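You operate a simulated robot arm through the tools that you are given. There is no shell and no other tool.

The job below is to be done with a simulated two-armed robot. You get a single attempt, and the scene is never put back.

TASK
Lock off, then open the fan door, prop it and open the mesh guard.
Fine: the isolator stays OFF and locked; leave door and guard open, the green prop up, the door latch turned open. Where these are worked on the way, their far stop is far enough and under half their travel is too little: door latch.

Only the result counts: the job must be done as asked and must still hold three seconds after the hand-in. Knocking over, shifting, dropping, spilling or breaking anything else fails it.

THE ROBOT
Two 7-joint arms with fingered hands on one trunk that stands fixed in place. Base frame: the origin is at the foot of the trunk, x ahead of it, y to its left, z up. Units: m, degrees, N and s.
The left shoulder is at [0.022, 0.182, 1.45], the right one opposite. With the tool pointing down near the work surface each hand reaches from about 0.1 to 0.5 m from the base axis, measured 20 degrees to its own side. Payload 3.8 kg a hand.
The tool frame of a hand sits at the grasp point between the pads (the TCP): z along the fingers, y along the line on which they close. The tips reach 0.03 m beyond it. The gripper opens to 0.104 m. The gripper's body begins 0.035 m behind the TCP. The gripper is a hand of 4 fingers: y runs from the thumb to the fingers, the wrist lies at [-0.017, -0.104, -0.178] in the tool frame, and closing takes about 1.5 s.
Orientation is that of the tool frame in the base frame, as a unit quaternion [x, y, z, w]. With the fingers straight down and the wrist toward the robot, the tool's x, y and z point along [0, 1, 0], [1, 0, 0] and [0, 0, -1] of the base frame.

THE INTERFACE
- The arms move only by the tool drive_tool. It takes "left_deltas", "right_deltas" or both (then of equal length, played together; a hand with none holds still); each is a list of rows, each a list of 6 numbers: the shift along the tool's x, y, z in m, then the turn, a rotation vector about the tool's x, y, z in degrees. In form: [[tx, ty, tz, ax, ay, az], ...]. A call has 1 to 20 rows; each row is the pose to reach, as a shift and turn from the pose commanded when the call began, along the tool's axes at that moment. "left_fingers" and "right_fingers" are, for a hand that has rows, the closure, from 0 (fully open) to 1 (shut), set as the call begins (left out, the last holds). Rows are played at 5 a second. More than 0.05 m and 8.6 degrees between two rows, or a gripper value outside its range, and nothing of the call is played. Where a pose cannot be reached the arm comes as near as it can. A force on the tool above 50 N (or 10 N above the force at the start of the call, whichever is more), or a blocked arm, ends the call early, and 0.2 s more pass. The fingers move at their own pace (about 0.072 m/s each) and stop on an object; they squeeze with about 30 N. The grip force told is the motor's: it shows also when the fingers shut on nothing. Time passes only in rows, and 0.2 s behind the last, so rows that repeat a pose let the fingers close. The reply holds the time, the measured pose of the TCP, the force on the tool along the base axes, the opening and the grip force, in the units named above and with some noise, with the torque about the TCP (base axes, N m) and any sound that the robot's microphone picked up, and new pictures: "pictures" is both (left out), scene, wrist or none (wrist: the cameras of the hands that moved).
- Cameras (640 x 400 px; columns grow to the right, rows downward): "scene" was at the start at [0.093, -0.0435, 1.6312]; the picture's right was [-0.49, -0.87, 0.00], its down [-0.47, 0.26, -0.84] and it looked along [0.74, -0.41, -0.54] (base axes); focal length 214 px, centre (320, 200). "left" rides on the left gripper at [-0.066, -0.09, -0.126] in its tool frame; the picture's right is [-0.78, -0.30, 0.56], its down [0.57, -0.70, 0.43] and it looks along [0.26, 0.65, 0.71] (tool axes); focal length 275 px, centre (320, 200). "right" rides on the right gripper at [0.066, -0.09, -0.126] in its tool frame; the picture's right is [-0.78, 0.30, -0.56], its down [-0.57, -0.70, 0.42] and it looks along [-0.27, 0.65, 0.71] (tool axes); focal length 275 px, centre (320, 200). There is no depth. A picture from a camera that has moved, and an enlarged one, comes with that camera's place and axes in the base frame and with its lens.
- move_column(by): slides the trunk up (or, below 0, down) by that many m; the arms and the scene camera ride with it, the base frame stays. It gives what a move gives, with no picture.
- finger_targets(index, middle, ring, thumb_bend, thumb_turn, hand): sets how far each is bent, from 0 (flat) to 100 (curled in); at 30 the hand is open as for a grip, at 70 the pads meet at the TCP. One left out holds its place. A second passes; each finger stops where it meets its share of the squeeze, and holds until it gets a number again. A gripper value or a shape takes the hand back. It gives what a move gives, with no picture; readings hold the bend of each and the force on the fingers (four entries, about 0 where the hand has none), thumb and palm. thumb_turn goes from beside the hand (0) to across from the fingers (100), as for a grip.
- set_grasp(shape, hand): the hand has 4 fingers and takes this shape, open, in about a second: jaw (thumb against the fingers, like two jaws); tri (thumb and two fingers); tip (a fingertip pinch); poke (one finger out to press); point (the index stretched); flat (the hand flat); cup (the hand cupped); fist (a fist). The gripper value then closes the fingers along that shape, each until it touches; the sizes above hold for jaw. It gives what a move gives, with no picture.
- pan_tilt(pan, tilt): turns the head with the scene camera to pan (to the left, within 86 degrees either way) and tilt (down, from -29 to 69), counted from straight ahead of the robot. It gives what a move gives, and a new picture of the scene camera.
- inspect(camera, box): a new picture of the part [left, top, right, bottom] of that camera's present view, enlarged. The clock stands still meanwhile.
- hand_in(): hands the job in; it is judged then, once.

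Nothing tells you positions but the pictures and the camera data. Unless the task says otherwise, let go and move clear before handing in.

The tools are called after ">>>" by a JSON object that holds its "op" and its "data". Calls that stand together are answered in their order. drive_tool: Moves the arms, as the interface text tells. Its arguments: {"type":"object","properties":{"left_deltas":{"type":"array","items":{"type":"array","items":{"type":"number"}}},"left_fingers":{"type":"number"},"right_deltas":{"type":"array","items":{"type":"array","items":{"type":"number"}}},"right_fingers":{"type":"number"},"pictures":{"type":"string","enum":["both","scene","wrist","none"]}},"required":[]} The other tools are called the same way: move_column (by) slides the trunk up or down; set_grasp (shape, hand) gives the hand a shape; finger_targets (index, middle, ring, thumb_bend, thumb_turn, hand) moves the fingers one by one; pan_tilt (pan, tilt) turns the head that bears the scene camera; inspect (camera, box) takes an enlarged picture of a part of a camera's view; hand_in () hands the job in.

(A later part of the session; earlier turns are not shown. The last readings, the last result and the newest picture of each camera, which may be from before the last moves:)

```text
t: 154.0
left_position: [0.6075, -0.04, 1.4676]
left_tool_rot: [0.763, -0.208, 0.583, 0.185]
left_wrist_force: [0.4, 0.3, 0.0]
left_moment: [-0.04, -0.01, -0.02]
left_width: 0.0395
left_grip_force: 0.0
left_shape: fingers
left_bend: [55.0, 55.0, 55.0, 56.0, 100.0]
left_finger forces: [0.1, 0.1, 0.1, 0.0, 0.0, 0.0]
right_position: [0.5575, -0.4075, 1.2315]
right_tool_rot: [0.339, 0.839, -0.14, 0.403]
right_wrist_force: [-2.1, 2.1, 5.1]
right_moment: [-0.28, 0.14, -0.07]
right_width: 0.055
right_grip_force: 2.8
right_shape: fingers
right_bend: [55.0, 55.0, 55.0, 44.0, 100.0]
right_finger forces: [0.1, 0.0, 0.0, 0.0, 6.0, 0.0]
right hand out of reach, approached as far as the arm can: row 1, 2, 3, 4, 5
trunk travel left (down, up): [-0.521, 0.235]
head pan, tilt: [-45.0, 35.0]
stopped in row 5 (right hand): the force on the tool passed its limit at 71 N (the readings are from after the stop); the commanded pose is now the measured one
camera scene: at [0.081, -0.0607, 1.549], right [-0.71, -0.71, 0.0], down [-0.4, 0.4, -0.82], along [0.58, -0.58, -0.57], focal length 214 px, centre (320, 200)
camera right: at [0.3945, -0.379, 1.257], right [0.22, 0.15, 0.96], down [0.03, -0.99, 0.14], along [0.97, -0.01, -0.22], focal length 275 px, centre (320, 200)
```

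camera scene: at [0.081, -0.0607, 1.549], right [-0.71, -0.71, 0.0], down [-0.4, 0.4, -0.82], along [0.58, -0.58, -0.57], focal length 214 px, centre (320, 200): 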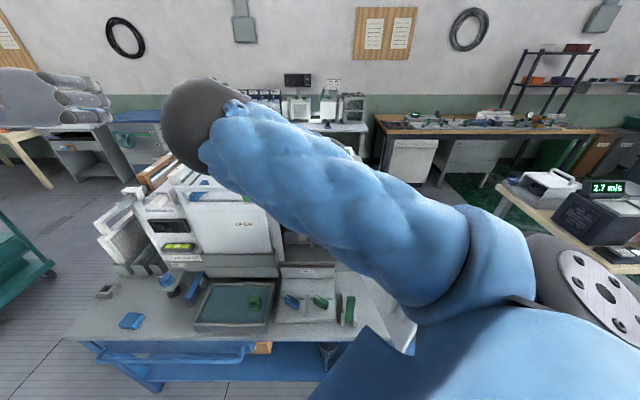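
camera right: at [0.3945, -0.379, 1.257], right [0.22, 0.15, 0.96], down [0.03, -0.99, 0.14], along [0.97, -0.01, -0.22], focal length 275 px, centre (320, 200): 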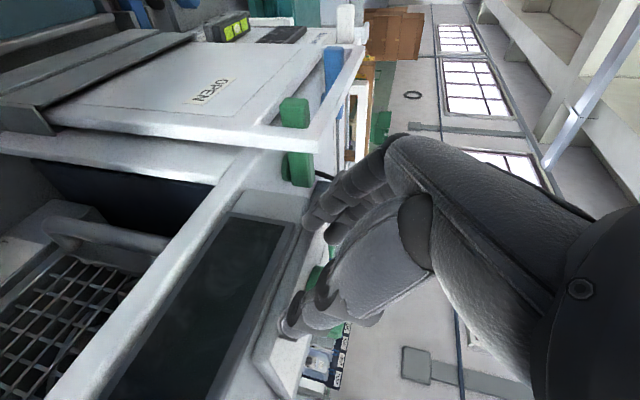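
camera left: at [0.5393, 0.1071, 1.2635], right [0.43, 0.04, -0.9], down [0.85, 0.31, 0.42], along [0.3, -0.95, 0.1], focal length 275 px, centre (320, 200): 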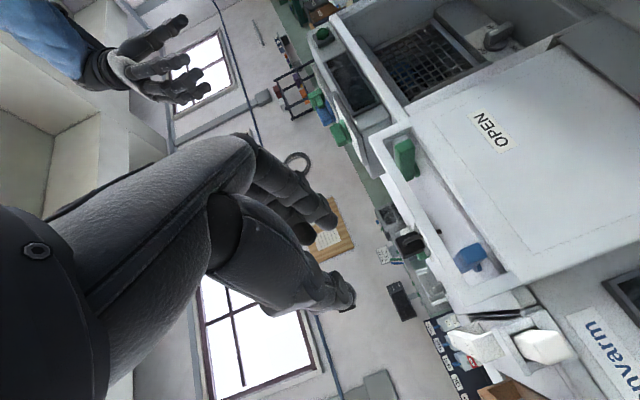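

>>> {"op": "drive_tool", "data": {"right_deltas": [[0, 0, -0.03, 0, 0, 0], [0, 0, -0.07, 0, 0, 0], [0, 0, -0.11, 0, 0, 0], [0, 0, -0.14, 0, 0, 0]]}}

>>> {"op": "inspect", "data": {"camera": "right", "box": [0, 100, 400, 400]}}

>>> {"op": "inspect", "data": {"camera": "left", "box": [300, 0, 640, 280]}}

```text
t: 155.0
left_position: [0.6067, -0.0402, 1.4704]
left_tool_rot: [0.763, -0.209, 0.583, 0.184]
left_wrist_force: [-1.2, 0.4, 0.2]
left_moment: [0.01, -0.02, 0.0]
left_width: 0.0396
left_grip_force: 0.1
left_shape: fingers
left_bend: [55.0, 55.0, 55.0, 56.0, 100.0]
left_finger forces: [0.0, 0.0, 0.0, 0.0, 0.0, 0.0]
right_position: [0.4977, -0.346, 1.3588]
right_tool_rot: [0.34, 0.844, -0.138, 0.392]
right_wrist_force: [0.6, -0.2, 0.1]
right_moment: [-0.02, -0.05, -0.03]
right_width: 0.0541
right_grip_force: 0.0
right_shape: fingers
right_bend: [55.0, 55.0, 55.0, 45.0, 99.0]
right_finger forces: [0.0, 0.0, 0.0, 0.0, 0.0, 0.0]
right hand out of reach, approached as far as the arm can: row 1, 2, 3, 4
trunk travel left (down, up): [-0.521, 0.235]
head pan, tilt: [-45.0, 35.0]
camera scene: at [0.0803, -0.0612, 1.549], right [-0.71, -0.71, 0.0], down [-0.4, 0.41, -0.82], along [0.58, -0.58, -0.57], focal length 214 px, centre (320, 200)
camera right: at [0.3357, -0.3188, 1.3877], right [0.24, 0.13, 0.96], down [0.03, -0.99, 0.13], along [0.97, -0.01, -0.24], focal length 275 px, centre (320, 200)
```

scene: 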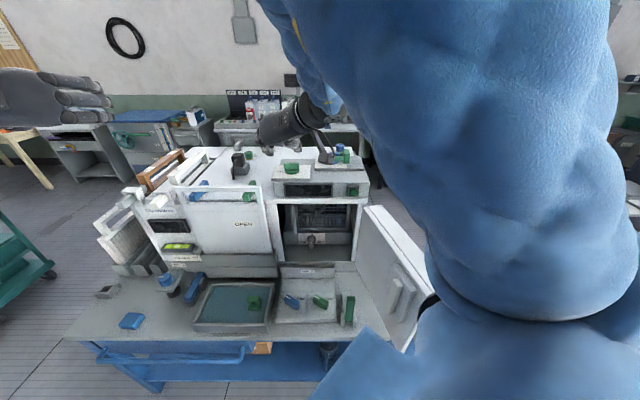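
right: 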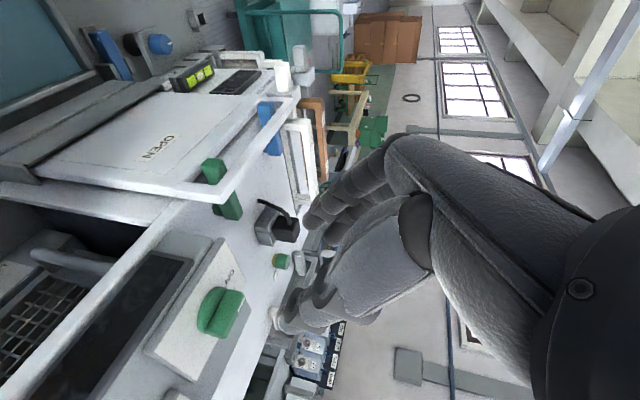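

```text
1.33 times, centred on (200, 250) of right
camera zoom: at [0.3357, -0.3188, 1.3877], right [0.24, 0.13, 0.96], down [0.03, -0.99, 0.13], along [0.97, -0.01, -0.24], focal length 367 px, centre (480, 133)
```

zoom: 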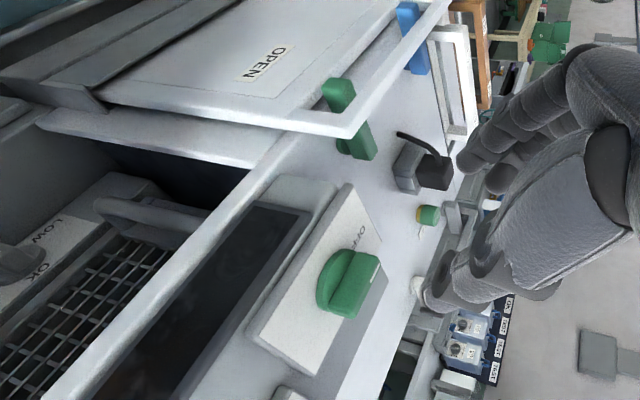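

```text
1.43 times, centred on (470, 140) of left
camera zoom: at [0.5359, 0.1078, 1.4341], right [0.43, 0.04, -0.9], down [0.85, 0.31, 0.42], along [0.3, -0.95, 0.1], focal length 393 px, centre (106, 286)
```

zoom: 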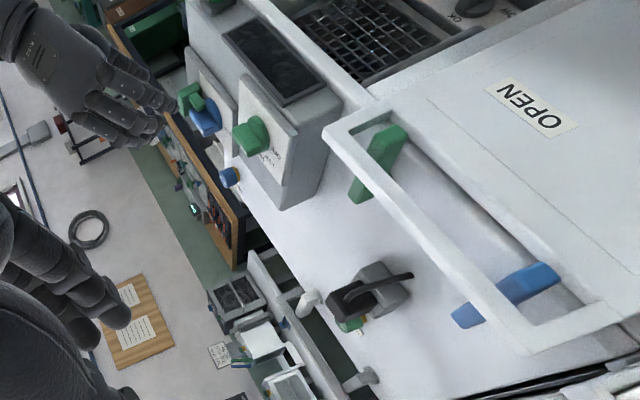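

>>> {"op": "inspect", "data": {"camera": "scene", "box": [260, 140, 380, 200]}}

>>> {"op": "inspect", "data": {"camera": "scene", "box": [250, 190, 450, 340]}}

```text
5.33 times, centred on (320, 170) of scene
camera zoom: at [0.0803, -0.0612, 1.549], right [-0.71, -0.71, 0.0], down [-0.4, 0.41, -0.82], along [0.58, -0.58, -0.57], focal length 1144 px, centre (320, 360)
```

zoom: 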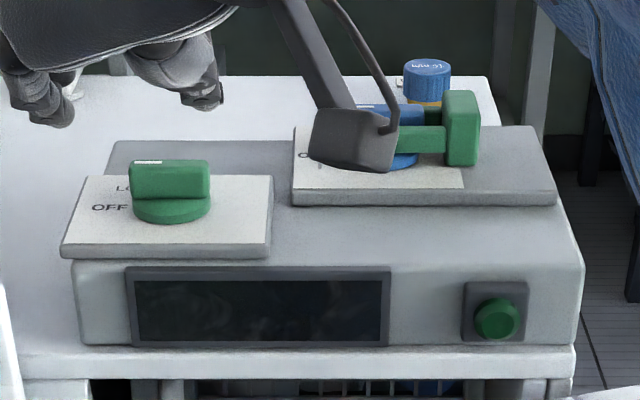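

```text
2.67 times, centred on (350, 265) of scene
camera zoom: at [0.0803, -0.0612, 1.549], right [-0.71, -0.71, 0.0], down [-0.4, 0.41, -0.82], along [0.58, -0.58, -0.57], focal length 572 px, centre (240, 27)
```

zoom: 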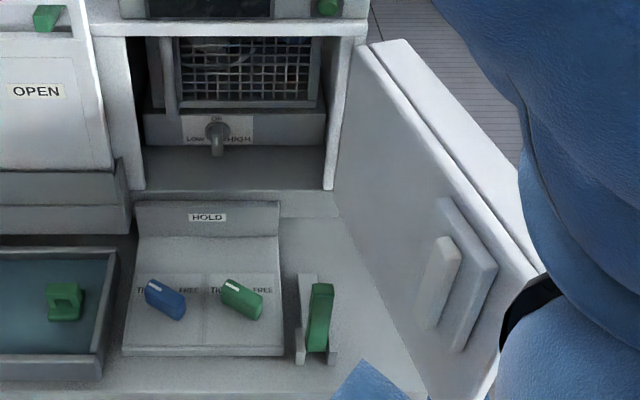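

The fan knob still points at OFF and the isolator stays locked. That orientation is a bad one for this arm, because its natural one is the "handshake" pose with the wrist on the left, as I used for the prop. I'll rotate the right hand back through tool-down in free space.

>>> {"op": "drive_tool", "data": {"right_deltas": [[-0.002, 0, -0.018, 0, 7.5, 0], [-0.003, 0, -0.036, 0, 15, 0], [-0.005, 0, -0.054, 0, 22.5, 0], [-0.007, 0, -0.072, 0, 30, 0], [-0.008, 0, -0.09, 0, 37.5, 0], [-0.01, 0, -0.108, 0, 45, 0], [-0.0114, 0, -0.127, 0, 51, 0], [-0.0114, 0, -0.127, 0, 51, 0]], "pictures": "none"}}

>>> {"op": "drive_tool", "data": {"right_deltas": [[0, 0, 0, 0, 0, 8], [0, 0, 0, 0, 0, 16], [0, 0, 0, 0, 0, 24], [0, 0, 0, 0, 0, 32], [0, 0, 0, 0, 0, 40], [0, 0, 0, 0, 0, 48], [0, 0, 0, 0, 0, 56], [0, 0, 0, 0, 0, 64], [0, 0, 0, 0, 0, 72], [0, 0, 0, 0, 0, 80], [0, 0, 0, 0, 0, 88], [0, 0, 0, 0, 0, 96], [0, 0, 0, 0, 0, 104], [0, 0, 0, 0, 0, 112], [0, 0, 0, 0, 0, 120], [0, 0, 0, 0, 0, 128], [0, 0, 0, 0, 0, 136], [0, 0, 0, 0, 0, 144], [0, 0, 0, 0, 0, 152]], "pictures": "scene"}}

```text
t: 156.8
left_position: [0.6088, -0.042, 1.4664]
left_tool_rot: [0.763, -0.208, 0.583, 0.185]
left_wrist_force: [0.1, -0.5, 1.2]
left_moment: [0.03, 0.03, -0.01]
left_width: 0.04
left_grip_force: 0.0
left_shape: fingers
left_bend: [55.0, 55.0, 55.0, 56.0, 100.0]
left_finger forces: [0.0, 0.0, 0.0, 0.0, 0.1, 0.0]
right_position: [0.433, -0.2899, 1.4481]
right_tool_rot: [0.365, 0.931, 0.021, 0.001]
right_wrist_force: [0.8, 0.3, -0.3]
right_moment: [0.0, 0.01, -0.01]
right_width: 0.0542
right_grip_force: 0.0
right_shape: fingers
right_bend: [55.0, 55.0, 55.0, 45.0, 99.0]
right_finger forces: [0.0, 0.0, 0.0, 0.0, 0.0, 0.0]
trunk travel left (down, up): [-0.521, 0.235]
head pan, tilt: [-45.0, 35.0]
```

```text
t: 160.8
left_position: [0.6082, -0.0399, 1.4684]
left_tool_rot: [0.764, -0.209, 0.582, 0.185]
left_wrist_force: [0.7, 0.2, 0.4]
left_moment: [-0.04, 0.0, 0.0]
left_width: 0.0395
left_grip_force: 0.1
left_shape: fingers
left_bend: [55.0, 55.0, 55.0, 56.0, 100.0]
left_finger forces: [0.0, 0.0, 0.0, 0.1, 0.0, 0.0]
right_position: [0.538, -0.2643, 1.4818]
right_tool_rot: [0.992, -0.121, -0.003, -0.024]
right_wrist_force: [0.5, -0.1, -0.3]
right_moment: [-0.03, 0.02, 0.01]
right_width: 0.0535
right_grip_force: 0.0
right_shape: fingers
right_bend: [55.0, 55.0, 55.0, 45.0, 99.0]
right_finger forces: [0.1, 0.1, 0.1, 0.1, 0.1, 0.1]
right hand out of reach, approached as far as the arm can: row 5, 6, 7, 8, 9, 10, 11, 12, 13, 14, 15, 16, 17, 18, 19
trunk travel left (down, up): [-0.521, 0.235]
head pan, tilt: [-45.0, 35.0]
camera scene: at [0.0831, -0.0613, 1.5488], right [-0.71, -0.71, 0.0], down [-0.41, 0.41, -0.82], along [0.58, -0.58, -0.57], focal length 214 px, centre (320, 200)
```

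scene: 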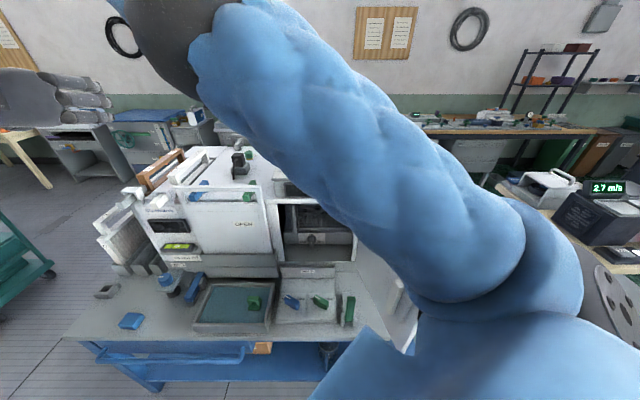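

>>> {"op": "drive_tool", "data": {"right_deltas": [[-0.0245, 0.019, 0.0133, 0, 0, 1], [-0.049, 0.038, 0.0266, 0, 0, 2], [-0.0735, 0.057, 0.04, 0, 0, 3], [-0.098, 0.076, 0.0533, 0, 0, 4], [-0.1225, 0.095, 0.0666, 0, 0, 5], [-0.147, 0.114, 0.08, 0, 0, 6], [-0.147, 0.114, 0.08, 0, 0, 6]], "pictures": "scene"}}

```text
t: 162.4
left_position: [0.6083, -0.0409, 1.4681]
left_tool_rot: [0.764, -0.208, 0.582, 0.185]
left_wrist_force: [0.4, 0.0, 0.1]
left_moment: [0.0, 0.0, -0.01]
left_width: 0.0397
left_grip_force: 0.1
left_shape: fingers
left_bend: [55.0, 55.0, 55.0, 56.0, 100.0]
left_finger forces: [0.0, 0.1, 0.1, 0.1, 0.0, 0.0]
right_position: [0.4739, -0.4225, 1.4214]
right_tool_rot: [0.983, -0.181, 0.004, -0.019]
right_wrist_force: [0.0, -0.1, 0.0]
right_moment: [0.01, -0.02, 0.0]
right_width: 0.0538
right_grip_force: 0.1
right_shape: fingers
right_bend: [55.0, 55.0, 55.0, 45.0, 99.0]
right_finger forces: [0.0, 0.1, 0.1, 0.1, 0.0, 0.0]
right hand out of reach, approached as far as the arm can: row 1, 2, 3, 4, 5, 6, 7
trunk travel left (down, up): [-0.521, 0.235]
head pan, tilt: [-45.0, 35.0]
camera scene: at [0.0832, -0.0619, 1.5488], right [-0.71, -0.71, 0.0], down [-0.41, 0.41, -0.82], along [0.58, -0.58, -0.57], focal length 214 px, centre (320, 200)
```

scene: 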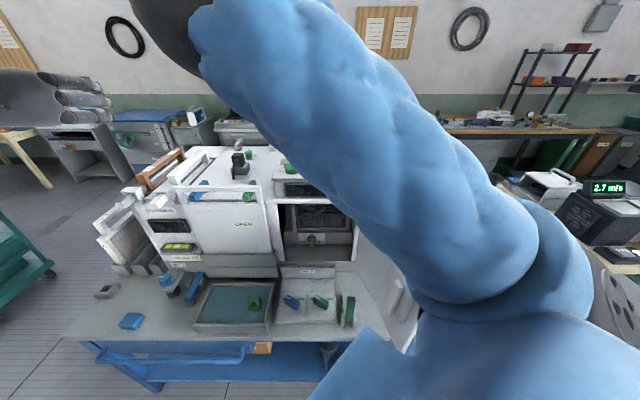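

The arm's elbow can't fold much, so I need the wrist 0.45–0.6 m from the shoulder. With the trunk at full working height the guard bar fits that range. I'll raise the trunk and lower the hand in front of the opening.

>>> {"op": "move_column", "data": {"by": 0.08}}

>>> {"op": "drive_tool", "data": {"right_deltas": [[-0.003, -0.004, 0.042, 0, 0, 0], [-0.006, -0.008, 0.084, 0, 0, 0], [-0.009, -0.012, 0.126, 0, 0, 0], [-0.012, -0.016, 0.168, 0, 0, 0], [-0.015, -0.02, 0.21, 0, 0, 0], [-0.0162, -0.0226, 0.25, 0, 0, 0], [-0.0162, -0.0226, 0.25, 0, 0, 0]]}}

>>> {"op": "inspect", "data": {"camera": "left", "box": [0, 0, 640, 400]}}

```text
t: 163.5
left_position: [0.609, -0.0419, 1.5469]
left_tool_rot: [0.764, -0.209, 0.582, 0.184]
left_wrist_force: [0.7, 0.8, -0.3]
left_moment: [-0.02, -0.02, 0.01]
left_width: 0.0397
left_grip_force: 0.0
left_shape: fingers
left_bend: [55.0, 55.0, 55.0, 56.0, 100.0]
left_finger forces: [0.0, 0.0, 0.0, 0.0, 0.0, 0.0]
right_position: [0.4815, -0.423, 1.5027]
right_tool_rot: [0.983, -0.181, 0.005, -0.02]
right_wrist_force: [-0.1, 0.2, 0.2]
right_moment: [-0.02, 0.01, 0.0]
right_width: 0.0537
right_grip_force: 0.0
right_shape: fingers
right_bend: [55.0, 55.0, 55.0, 45.0, 99.0]
right_finger forces: [0.1, 0.0, 0.0, 0.0, 0.1, 0.0]
trunk travel left (down, up): [-0.601, 0.155]
head pan, tilt: [-45.0, 35.0]
```

```text
t: 165.1
left_position: [0.6095, -0.0413, 1.548]
left_tool_rot: [0.764, -0.209, 0.582, 0.185]
left_wrist_force: [0.8, 0.5, -0.7]
left_moment: [-0.03, -0.01, 0.03]
left_width: 0.0396
left_grip_force: 0.0
left_shape: fingers
left_bend: [55.0, 55.0, 55.0, 56.0, 100.0]
left_finger forces: [0.0, 0.0, 0.0, 0.1, 0.0, 0.0]
right_position: [0.4858, -0.4005, 1.2494]
right_tool_rot: [0.983, -0.182, 0.005, -0.022]
right_wrist_force: [0.3, -0.6, -0.2]
right_moment: [-0.02, 0.0, 0.02]
right_width: 0.0534
right_grip_force: 0.1
right_shape: fingers
right_bend: [55.0, 55.0, 55.0, 45.0, 99.0]
right_finger forces: [0.0, 0.0, 0.0, 0.0, 0.0, 0.0]
right hand out of reach, approached as far as the arm can: row 2, 3, 4, 5, 6, 7
trunk travel left (down, up): [-0.601, 0.155]
head pan, tilt: [-45.0, 35.0]
camera scene: at [0.0769, -0.0624, 1.629], right [-0.71, -0.71, 0.0], down [-0.41, 0.41, -0.82], along [0.58, -0.58, -0.57], focal length 214 px, centre (320, 200)
camera right: at [0.579, -0.3446, 1.3781], right [-0.84, -0.02, 0.54], down [-0.28, 0.88, -0.4], along [-0.47, -0.48, -0.74], focal length 275 px, centre (320, 200)
```

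scene: 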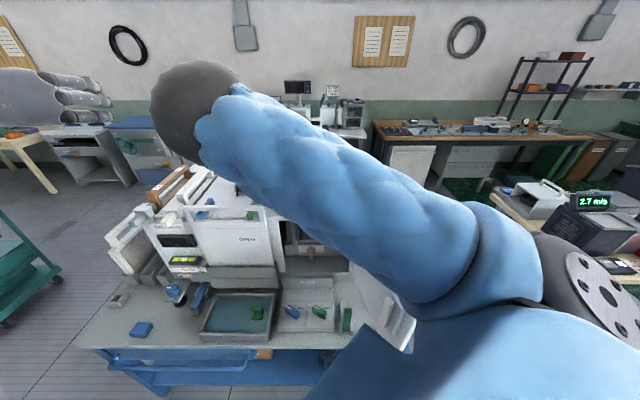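
right: 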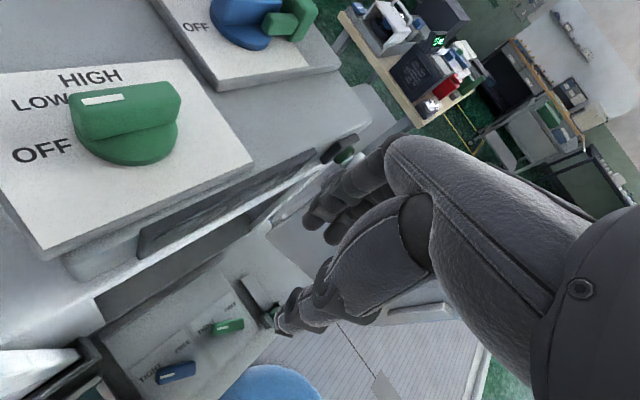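

```text
1.00 times, centred on (320, 200) of left (not enlarged: the box is as wide or as high as the picture)
camera zoom: at [0.5384, 0.1066, 1.5132], right [0.43, 0.04, -0.9], down [0.85, 0.31, 0.42], along [0.3, -0.95, 0.1], focal length 275 px, centre (320, 200)
```

zoom: 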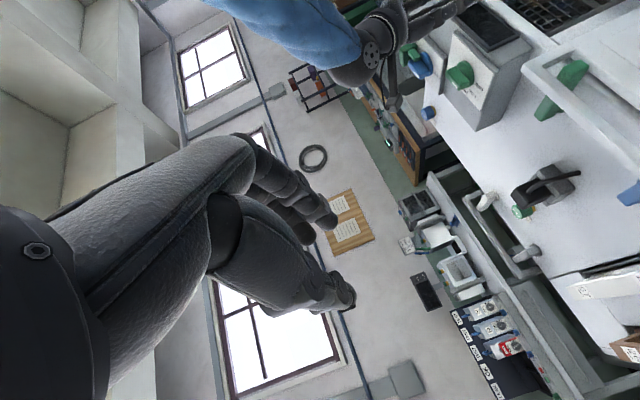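

>>> {"op": "drive_tool", "data": {"right_deltas": [[-0.015, -0.007, 0.01, 0, 0, 0], [-0.03, -0.013, 0.02, 0, 0, 0], [-0.0365, -0.0163, 0.05, 0, 0, 0], [-0.0365, -0.0163, 0.08, 0, 0, 0], [-0.0365, -0.0163, 0.08, 0, 0, 0]]}}

>>> {"op": "inspect", "data": {"camera": "left", "box": [200, 0, 640, 200]}}

```text
t: 166.3
left_position: [0.6088, -0.0415, 1.5487]
left_tool_rot: [0.764, -0.209, 0.582, 0.184]
left_wrist_force: [0.3, -0.3, -0.5]
left_moment: [-0.01, -0.02, 0.0]
left_width: 0.0395
left_grip_force: 0.0
left_shape: fingers
left_bend: [55.0, 55.0, 55.0, 56.0, 100.0]
left_finger forces: [0.0, 0.0, 0.1, 0.0, 0.1, 0.0]
right_position: [0.4679, -0.389, 1.1647]
right_tool_rot: [0.983, -0.183, 0.004, -0.022]
right_wrist_force: [0.3, 0.2, 0.0]
right_moment: [-0.03, 0.01, 0.02]
right_width: 0.0536
right_grip_force: 0.0
right_shape: fingers
right_bend: [55.0, 55.0, 55.0, 45.0, 99.0]
right_finger forces: [0.1, 0.0, 0.0, 0.0, 0.1, 0.0]
right hand out of reach, approached as far as the arm can: row 1, 2, 3, 4, 5
trunk travel left (down, up): [-0.601, 0.155]
head pan, tilt: [-45.0, 35.0]
camera scene: at [0.0768, -0.0623, 1.629], right [-0.71, -0.71, 0.0], down [-0.41, 0.41, -0.82], along [0.58, -0.58, -0.57], focal length 214 px, centre (320, 200)
camera right: at [0.5598, -0.3336, 1.2941], right [-0.84, -0.02, 0.54], down [-0.28, 0.88, -0.39], along [-0.47, -0.48, -0.74], focal length 275 px, centre (320, 200)
```

scene: 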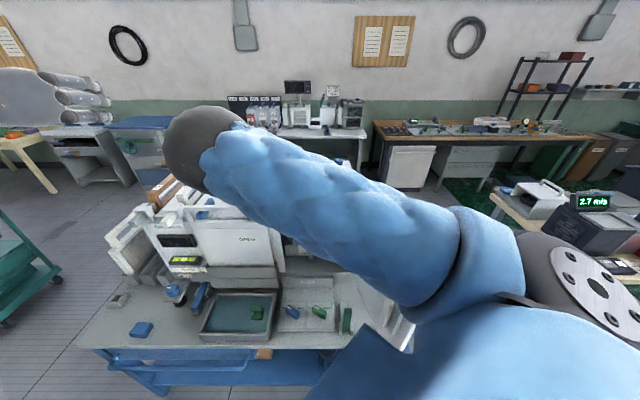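
right: 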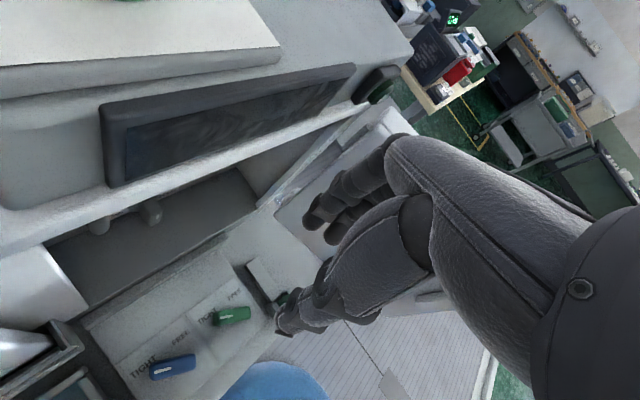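

```text
1.45 times, centred on (420, 100) of left
camera zoom: at [0.5383, 0.1067, 1.5131], right [0.43, 0.04, -0.9], down [0.85, 0.31, 0.42], along [0.3, -0.95, 0.1], focal length 400 px, centre (174, 346)
```

zoom: 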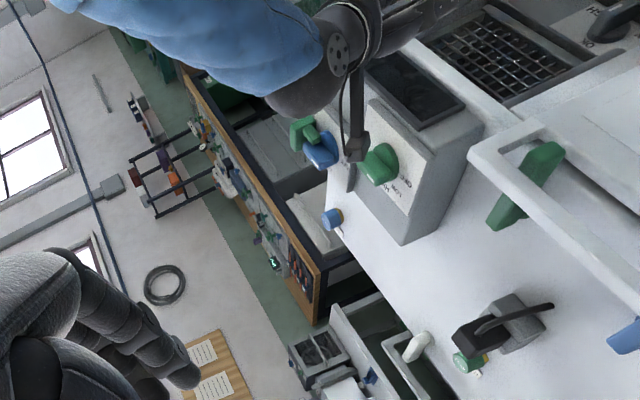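

>>> {"op": "drive_tool", "data": {"right_deltas": [[0.003, 0, 0.029, 0, 7.5, 0], [0.007, 0.001, 0.058, 0, 15, 0], [0.011, 0.0015, 0.087, 0, 22.5, 0], [0.0144, 0.002, 0.115, 0, 30, 0], [0.0144, 0.002, 0.115, 0, 30, 0]]}}

>>> {"op": "inspect", "data": {"camera": "right", "box": [0, 100, 400, 400]}}

```text
t: 167.5
left_position: [0.6081, -0.0403, 1.5485]
left_tool_rot: [0.763, -0.209, 0.582, 0.185]
left_wrist_force: [0.9, 0.3, -0.1]
left_moment: [0.0, 0.02, -0.02]
left_width: 0.0395
left_grip_force: 0.0
left_shape: fingers
left_bend: [55.0, 55.0, 55.0, 56.0, 100.0]
left_finger forces: [0.0, 0.0, 0.0, 0.0, 0.0, 0.1]
right_position: [0.4925, -0.453, 1.0417]
right_tool_rot: [0.949, -0.181, 0.259, 0.025]
right_wrist_force: [-0.1, 0.3, -0.4]
right_moment: [-0.01, 0.02, -0.01]
right_width: 0.0536
right_grip_force: 0.0
right_shape: fingers
right_bend: [55.0, 55.0, 55.0, 45.0, 99.0]
right_finger forces: [0.1, 0.1, 0.0, 0.0, 0.0, 0.0]
right hand out of reach, approached as far as the arm can: row 1, 2, 3, 4, 5
trunk travel left (down, up): [-0.601, 0.155]
head pan, tilt: [-45.0, 35.0]
camera scene: at [0.077, -0.0618, 1.6291], right [-0.71, -0.71, 0.0], down [-0.41, 0.41, -0.82], along [0.58, -0.58, -0.57], focal length 214 px, centre (320, 200)
camera right: at [0.5174, -0.373, 1.1875], right [-0.99, 0.06, 0.08], down [0.0, 0.78, -0.62], along [-0.1, -0.62, -0.78], focal length 275 px, centre (320, 200)
```

scene: 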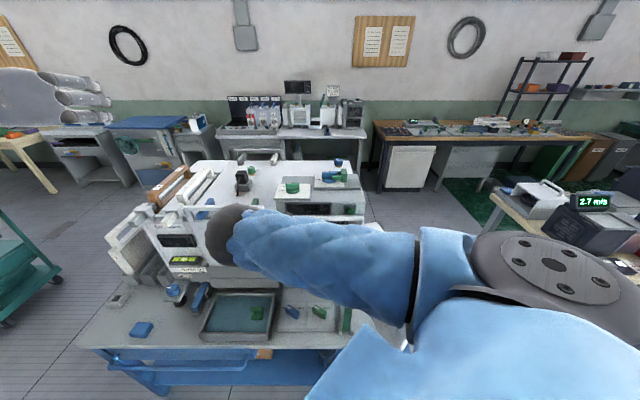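
right: 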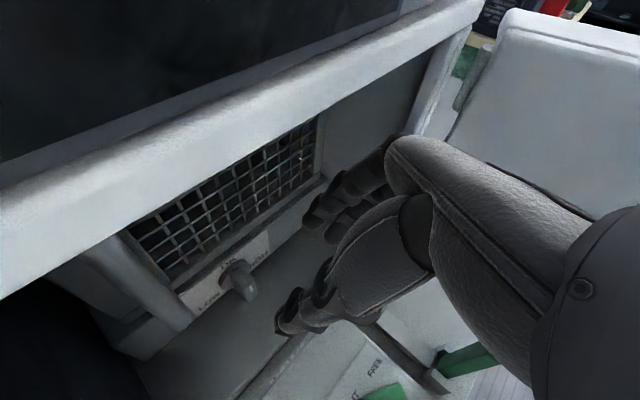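

```text
1.33 times, centred on (200, 250) of right
camera zoom: at [0.5174, -0.373, 1.1875], right [-0.99, 0.06, 0.08], down [0.0, 0.78, -0.62], along [-0.1, -0.62, -0.78], focal length 367 px, centre (480, 133)
```

zoom: 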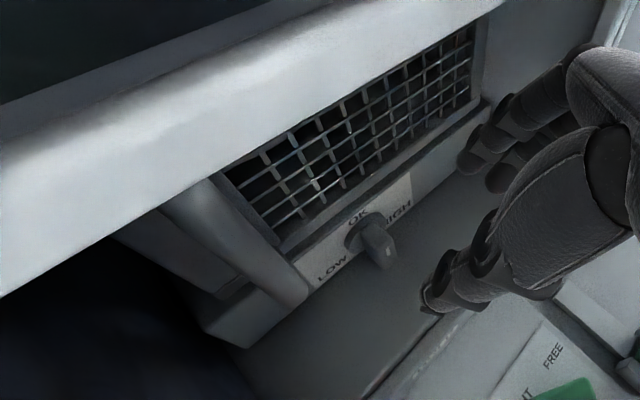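

>>> {"op": "drive_tool", "data": {"right_deltas": [[0.0, -0.01, 0.003, 0, 7.5, 0], [0.0, -0.02, 0.006, 0, 15, 0], [0.0, -0.03, 0.01, 0, 22.5, 0], [0.0, -0.04, 0.014, 0, 30, 0], [0.0, -0.04, 0.014, 0, 30, 0]]}}

>>> {"op": "inspect", "data": {"camera": "right", "box": [0, 100, 400, 400]}}

```text
t: 168.7
left_position: [0.6079, -0.0412, 1.5484]
left_tool_rot: [0.764, -0.209, 0.582, 0.183]
left_wrist_force: [-0.2, -0.4, 0.0]
left_moment: [0.03, 0.01, -0.02]
left_width: 0.0396
left_grip_force: 0.1
left_shape: fingers
left_bend: [55.0, 55.0, 55.0, 56.0, 100.0]
left_finger forces: [0.0, 0.1, 0.1, 0.0, 0.0, 0.1]
right_position: [0.5123, -0.418, 1.0336]
right_tool_rot: [0.849, -0.167, 0.497, 0.075]
right_wrist_force: [0.5, 0.4, -0.8]
right_moment: [0.02, 0.0, 0.02]
right_width: 0.0535
right_grip_force: 0.1
right_shape: fingers
right_bend: [55.0, 55.0, 55.0, 45.0, 99.0]
right_finger forces: [0.0, 0.1, 0.0, 0.0, 0.0, 0.1]
right hand out of reach, approached as far as the arm can: row 1, 2
trunk travel left (down, up): [-0.601, 0.155]
head pan, tilt: [-45.0, 35.0]
camera scene: at [0.0772, -0.0616, 1.629], right [-0.71, -0.71, 0.0], down [-0.41, 0.41, -0.82], along [0.58, -0.58, -0.57], focal length 214 px, centre (320, 200)
camera right: at [0.4729, -0.3116, 1.1562], right [-0.91, 0.05, -0.41], down [0.34, 0.65, -0.68], along [0.23, -0.76, -0.61], focal length 275 px, centre (320, 200)
```

scene: 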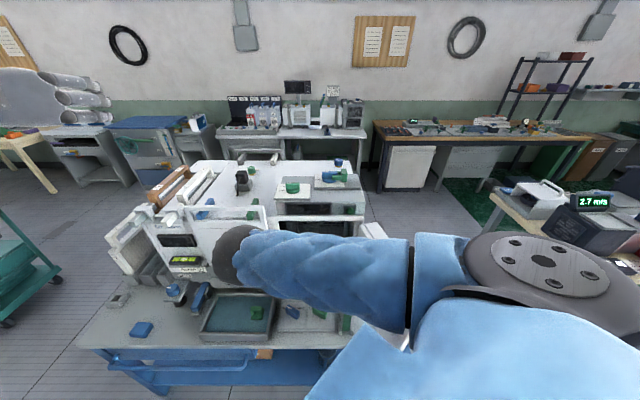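
right: 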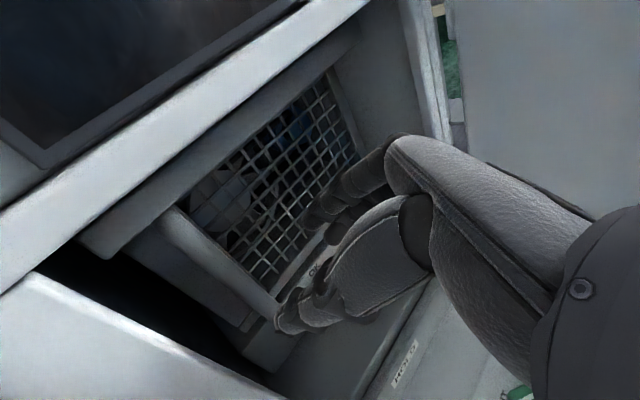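

```text
1.33 times, centred on (200, 250) of right
camera zoom: at [0.4729, -0.3116, 1.1562], right [-0.91, 0.05, -0.41], down [0.34, 0.65, -0.68], along [0.23, -0.76, -0.61], focal length 367 px, centre (480, 133)
```

zoom: 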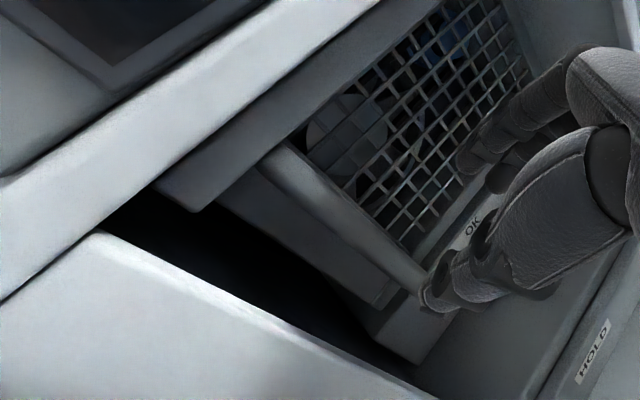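

The right hand is now exactly at the pre-grip point with no limit warnings, and the bar lies between thumb and fingers along the approach. I'll set the thumb and advance.

>>> {"op": "finger_targets", "data": {"hand": "right", "index": 52, "middle": 52, "ring": 52, "thumb_bend": 50, "thumb_turn": 100}}

>>> {"op": "drive_tool", "data": {"right_deltas": [[0, 0, 0.02, 0, 0, 0], [0, 0, 0.04, 0, 0, 0], [0, 0, 0.06, 0, 0, 0], [0, 0, 0.06, 0, 0, 0]]}}

>>> {"op": "inspect", "data": {"camera": "right", "box": [100, 150, 440, 400]}}

```text
t: 169.7
left_position: [0.6085, -0.0399, 1.5472]
left_tool_rot: [0.764, -0.208, 0.582, 0.185]
left_wrist_force: [0.3, 0.7, -1.2]
left_moment: [0.0, 0.01, 0.02]
left_width: 0.0396
left_grip_force: 0.1
left_shape: fingers
left_bend: [55.0, 55.0, 55.0, 56.0, 100.0]
left_finger forces: [0.0, 0.0, 0.0, 0.1, 0.1, 0.0]
right_position: [0.5129, -0.4179, 1.0338]
right_tool_rot: [0.849, -0.166, 0.496, 0.074]
right_wrist_force: [0.0, 0.5, -0.4]
right_moment: [0.02, 0.02, -0.01]
right_width: 0.0512
right_grip_force: 0.0
right_shape: fingers
right_bend: [52.0, 52.0, 52.0, 50.0, 100.0]
right_finger forces: [0.0, 0.1, 0.0, 0.0, 0.0, 0.0]
trunk travel left (down, up): [-0.601, 0.155]
head pan, tilt: [-45.0, 35.0]
```

```text
t: 170.7
left_position: [0.609, -0.0422, 1.5475]
left_tool_rot: [0.763, -0.209, 0.582, 0.186]
left_wrist_force: [-0.3, 0.5, -0.4]
left_moment: [0.0, 0.0, 0.0]
left_width: 0.0395
left_grip_force: 0.1
left_shape: fingers
left_bend: [55.0, 55.0, 55.0, 56.0, 100.0]
left_finger forces: [0.0, 0.1, 0.0, 0.1, 0.0, 0.0]
right_position: [0.561, -0.4351, 1.0038]
right_tool_rot: [0.849, -0.166, 0.496, 0.074]
right_wrist_force: [-0.3, -0.4, -0.2]
right_moment: [0.02, 0.02, -0.02]
right_width: 0.0513
right_grip_force: 0.0
right_shape: fingers
right_bend: [52.0, 52.0, 52.0, 50.0, 100.0]
right_finger forces: [0.1, 0.0, 0.0, 0.1, 0.0, 0.0]
trunk travel left (down, up): [-0.601, 0.155]
head pan, tilt: [-45.0, 35.0]
camera scene: at [0.0771, -0.062, 1.629], right [-0.71, -0.71, 0.0], down [-0.41, 0.41, -0.82], along [0.58, -0.58, -0.57], focal length 214 px, centre (320, 200)
camera right: at [0.5206, -0.3294, 1.1263], right [-0.91, 0.05, -0.41], down [0.34, 0.65, -0.68], along [0.23, -0.76, -0.61], focal length 275 px, centre (320, 200)
```

scene: 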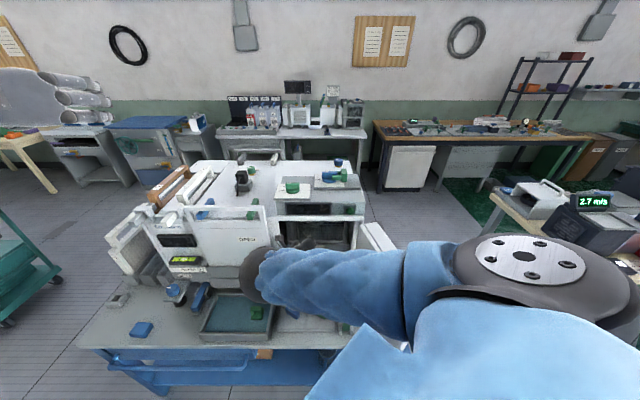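
right: 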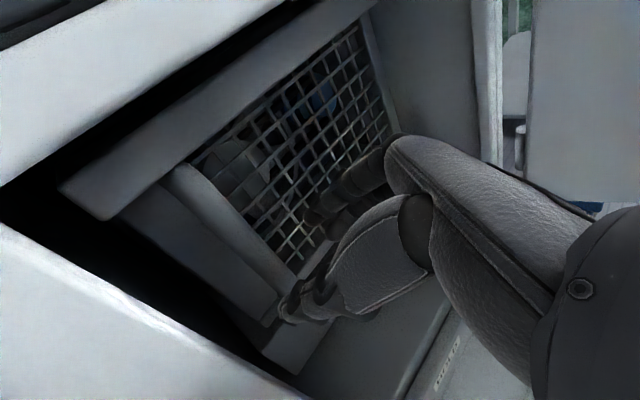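

```text
1.60 times, centred on (270, 275) of right
camera zoom: at [0.5206, -0.3294, 1.1263], right [-0.91, 0.05, -0.41], down [0.34, 0.65, -0.68], along [0.23, -0.76, -0.61], focal length 440 px, centre (400, 80)
```

zoom: 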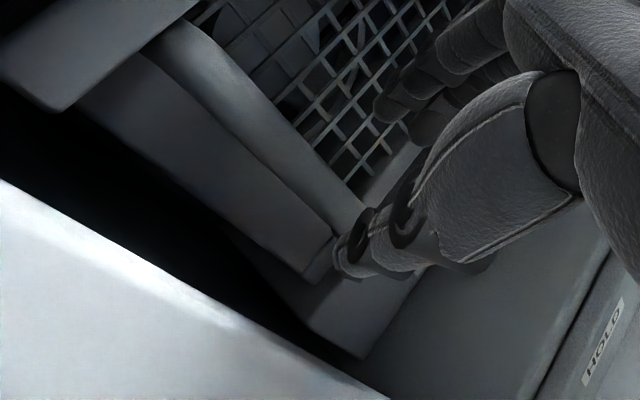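

>>> {"op": "drive_tool", "data": {"right_deltas": [[0, 0, 0.015, 0, 0, 0], [0, 0, 0.03, 0, 0, 0], [0, 0, 0.042, 0, 0, 0], [0, 0, 0.042, 0, 0, 0]], "pictures": "wrist"}}

>>> {"op": "inspect", "data": {"camera": "right", "box": [100, 150, 440, 400]}}

```text
t: 171.7
left_position: [0.6102, -0.0412, 1.5485]
left_tool_rot: [0.764, -0.208, 0.582, 0.185]
left_wrist_force: [0.2, -0.1, 0.8]
left_moment: [-0.01, 0.0, 0.0]
left_width: 0.0395
left_grip_force: 0.0
left_shape: fingers
left_bend: [55.0, 55.0, 55.0, 56.0, 100.0]
left_finger forces: [0.0, 0.1, 0.0, 0.0, 0.0, 0.1]
right_position: [0.5954, -0.4486, 0.9828]
right_tool_rot: [0.849, -0.167, 0.496, 0.074]
right_wrist_force: [-0.5, 0.6, 0.0]
right_moment: [0.02, -0.01, -0.02]
right_width: 0.0512
right_grip_force: 0.1
right_shape: fingers
right_bend: [52.0, 52.0, 52.0, 50.0, 100.0]
right_finger forces: [0.1, 0.1, 0.0, 0.0, 0.0, 0.0]
trunk travel left (down, up): [-0.601, 0.155]
head pan, tilt: [-45.0, 35.0]
camera right: at [0.555, -0.3424, 1.1064], right [-0.91, 0.05, -0.41], down [0.34, 0.65, -0.68], along [0.23, -0.76, -0.61], focal length 275 px, centre (320, 200)
```

right: 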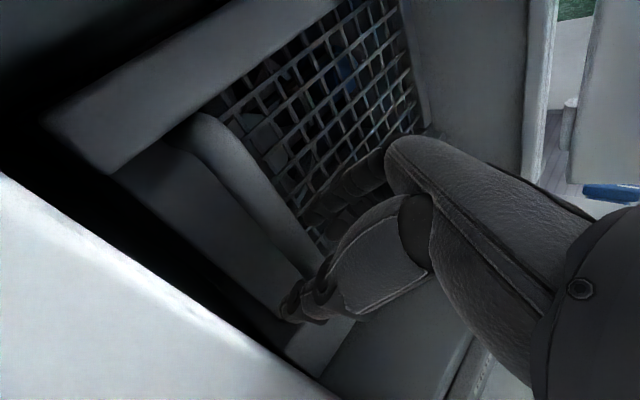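

```text
1.60 times, centred on (270, 275) of right
camera zoom: at [0.555, -0.3424, 1.1064], right [-0.91, 0.05, -0.41], down [0.34, 0.65, -0.68], along [0.23, -0.76, -0.61], focal length 440 px, centre (400, 80)
```

zoom: 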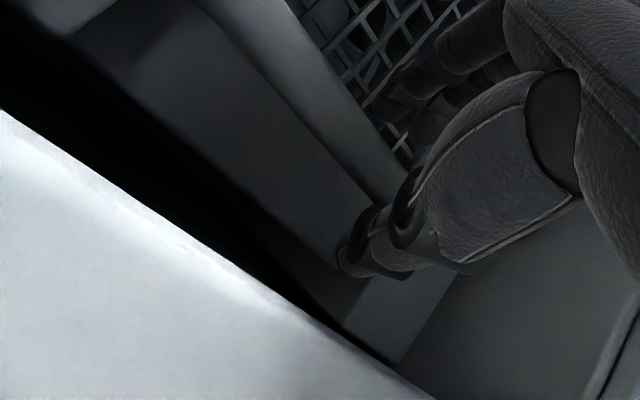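

The bar should be between thumb and fingers now, with no contact so far. I'll close the right hand.

>>> {"op": "drive_tool", "data": {"right_deltas": [[0, 0, 0, 0, 0, 0], [0, 0, 0, 0, 0, 0], [0, 0, 0, 0, 0, 0], [0, 0, 0, 0, 0, 0], [0, 0, 0, 0, 0, 0], [0, 0, 0, 0, 0, 0]], "right_fingers": 1.0, "pictures": "wrist"}}

>>> {"op": "inspect", "data": {"camera": "right", "box": [150, 150, 440, 360]}}

```text
t: 173.1
left_position: [0.6085, -0.0357, 1.55]
left_tool_rot: [0.764, -0.207, 0.582, 0.186]
left_wrist_force: [0.4, -0.6, 0.3]
left_moment: [-0.01, 0.0, 0.01]
left_width: 0.0395
left_grip_force: 0.2
left_shape: fingers
left_bend: [55.0, 55.0, 55.0, 56.0, 100.0]
left_finger forces: [0.0, 0.0, 0.0, 0.0, 0.0, 0.0]
right_position: [0.5955, -0.4451, 0.9855]
right_tool_rot: [0.85, -0.164, 0.495, 0.073]
right_wrist_force: [-6.0, 21.9, 3.6]
right_moment: [0.04, 0.16, 0.36]
right_width: 0.004
right_grip_force: 30.1
right_shape: jaw
right_bend: [76.0, 70.0, 71.0, 64.0, 100.0]
right_finger forces: [0.1, 20.8, 0.1, 0.0, 37.6, 0.1]
trunk travel left (down, up): [-0.601, 0.155]
head pan, tilt: [-45.0, 35.0]
camera right: at [0.5546, -0.3376, 1.108], right [-0.91, 0.04, -0.41], down [0.34, 0.65, -0.68], along [0.24, -0.76, -0.61], focal length 275 px, centre (320, 200)
```

right: 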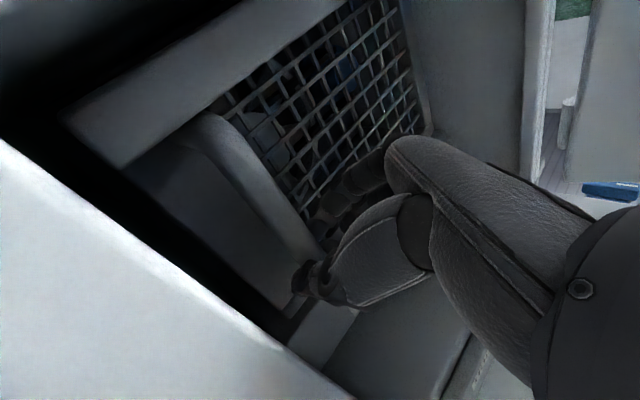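

```text
1.90 times, centred on (295, 255) of right
camera zoom: at [0.5546, -0.3376, 1.108], right [-0.91, 0.04, -0.41], down [0.34, 0.65, -0.68], along [0.24, -0.76, -0.61], focal length 524 px, centre (368, 95)
```

zoom: 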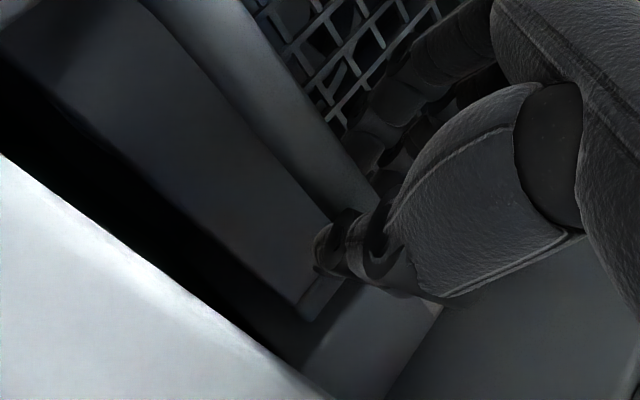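

>>> {"op": "drive_tool", "data": {"right_deltas": [[0.0, 0.0, -0.01, 0, 0, 0], [0.0, 0.0, -0.02, 0, 0, 0], [0.0, 0.0, -0.03, 0, 0, 0]], "pictures": "wrist"}}

>>> {"op": "inspect", "data": {"camera": "right", "box": [150, 150, 440, 360]}}

```text
t: 173.9
left_position: [0.6141, -0.0398, 1.5455]
left_tool_rot: [0.764, -0.208, 0.582, 0.186]
left_wrist_force: [-0.6, 0.2, -0.4]
left_moment: [-0.02, -0.01, -0.02]
left_width: 0.0393
left_grip_force: 0.1
left_shape: fingers
left_bend: [55.0, 55.0, 55.0, 56.0, 100.0]
left_finger forces: [0.1, 0.0, 0.1, 0.0, 0.0, 0.0]
right_position: [0.5752, -0.4324, 0.9912]
right_tool_rot: [0.852, -0.165, 0.492, 0.066]
right_wrist_force: [9.8, 17.8, -26.7]
right_moment: [0.2, 0.31, 0.24]
right_width: 0.0014
right_grip_force: 30.0
right_shape: jaw
right_bend: [76.0, 70.0, 71.0, 62.0, 100.0]
right_finger forces: [0.1, 13.7, 0.1, 0.0, 34.4, 0.0]
trunk travel left (down, up): [-0.601, 0.155]
head pan, tilt: [-45.0, 35.0]
camera right: at [0.534, -0.3278, 1.1167], right [-0.92, 0.04, -0.4], down [0.33, 0.66, -0.67], along [0.24, -0.75, -0.62], focal length 275 px, centre (320, 200)
```

right: 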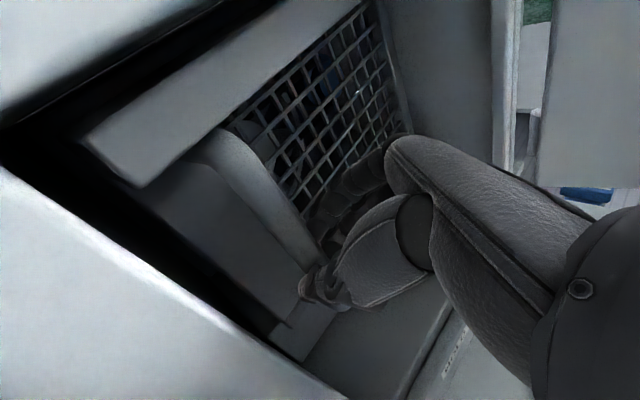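

```text
1.90 times, centred on (295, 255) of right
camera zoom: at [0.534, -0.3278, 1.1167], right [-0.92, 0.04, -0.4], down [0.33, 0.66, -0.67], along [0.24, -0.75, -0.62], focal length 524 px, centre (368, 95)
```

zoom: 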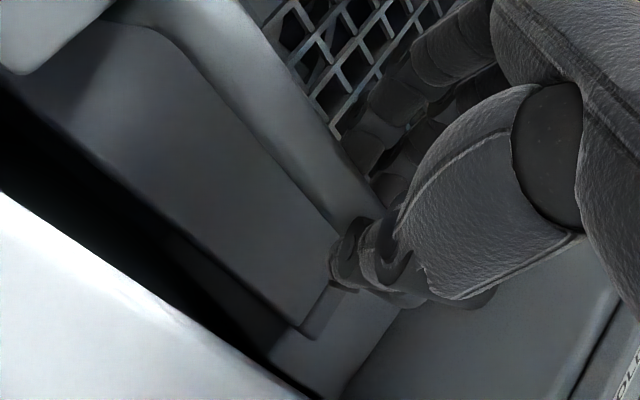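

>>> {"op": "drive_tool", "data": {"right_deltas": [[-0.01, -0.006, -0.005, 0, 0, 0], [-0.021, -0.0116, -0.0102, 0, 0, 0], [-0.0291, -0.0135, -0.0244, 0, 0, 0], [-0.0388, -0.0139, -0.0414, 0, 0, 0], [-0.0388, -0.0139, -0.0414, 0, 0, 0]]}}

>>> {"op": "inspect", "data": {"camera": "right", "box": [0, 0, 440, 380]}}

>>> {"op": "inspect", "data": {"camera": "scene", "box": [250, 180, 400, 290]}}

```text
t: 175.1
left_position: [0.6081, -0.0393, 1.5487]
left_tool_rot: [0.763, -0.208, 0.583, 0.185]
left_wrist_force: [0.0, -0.5, 0.3]
left_moment: [0.03, 0.02, -0.01]
left_width: 0.0394
left_grip_force: 0.1
left_shape: fingers
left_bend: [55.0, 55.0, 55.0, 56.0, 100.0]
left_finger forces: [0.0, 0.0, 0.0, 0.0, 0.0, 0.0]
right_position: [0.5248, -0.4074, 0.9888]
right_tool_rot: [0.847, -0.166, 0.499, 0.076]
right_wrist_force: [3.0, 8.4, 12.3]
right_moment: [-0.21, -0.2, 0.33]
right_width: 0.0019
right_grip_force: 30.0
right_shape: jaw
right_bend: [76.0, 70.0, 71.0, 64.0, 100.0]
right_finger forces: [1.3, 19.6, 3.4, 0.0, 32.8, 0.0]
trunk travel left (down, up): [-0.601, 0.155]
head pan, tilt: [-45.0, 35.0]
camera scene: at [0.0768, -0.0599, 1.6292], right [-0.71, -0.71, 0.0], down [-0.41, 0.4, -0.82], along [0.58, -0.58, -0.57], focal length 214 px, centre (320, 200)
camera right: at [0.4842, -0.2998, 1.1112], right [-0.91, 0.05, -0.41], down [0.34, 0.65, -0.68], along [0.24, -0.76, -0.6], focal length 275 px, centre (320, 200)
```

scene: 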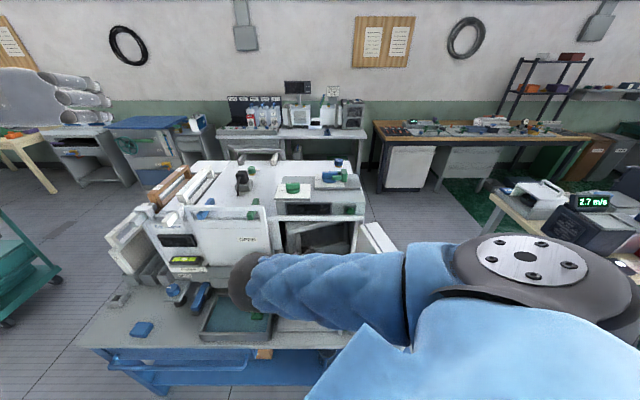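
right: 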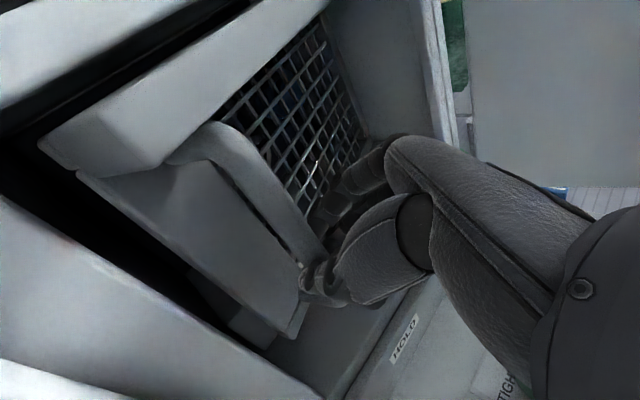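

```text
1.05 times, centred on (220, 190) of right (not enlarged: the box is as wide or as high as the picture)
camera zoom: at [0.4842, -0.2998, 1.1112], right [-0.91, 0.05, -0.41], down [0.34, 0.65, -0.68], along [0.24, -0.76, -0.6], focal length 290 px, centre (425, 210)
```

zoom: 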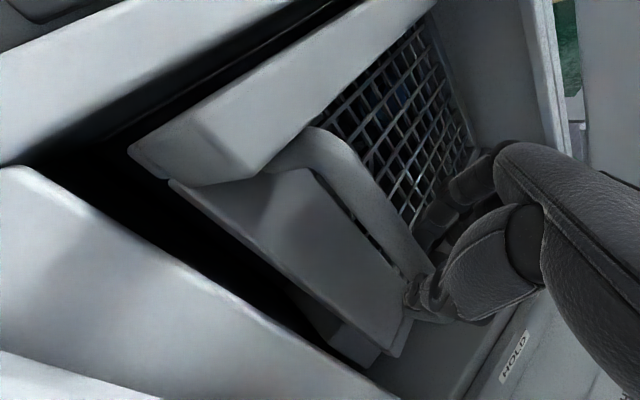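

```text
3.64 times, centred on (325, 235) of scene
camera zoom: at [0.0768, -0.0599, 1.6292], right [-0.71, -0.71, 0.0], down [-0.41, 0.4, -0.82], along [0.58, -0.58, -0.57], focal length 780 px, centre (302, 73)
```

zoom: 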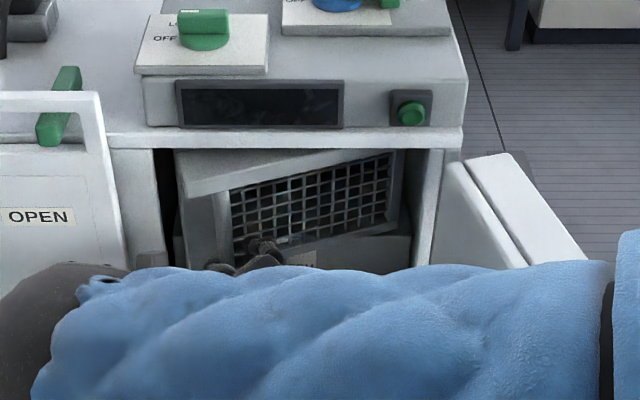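

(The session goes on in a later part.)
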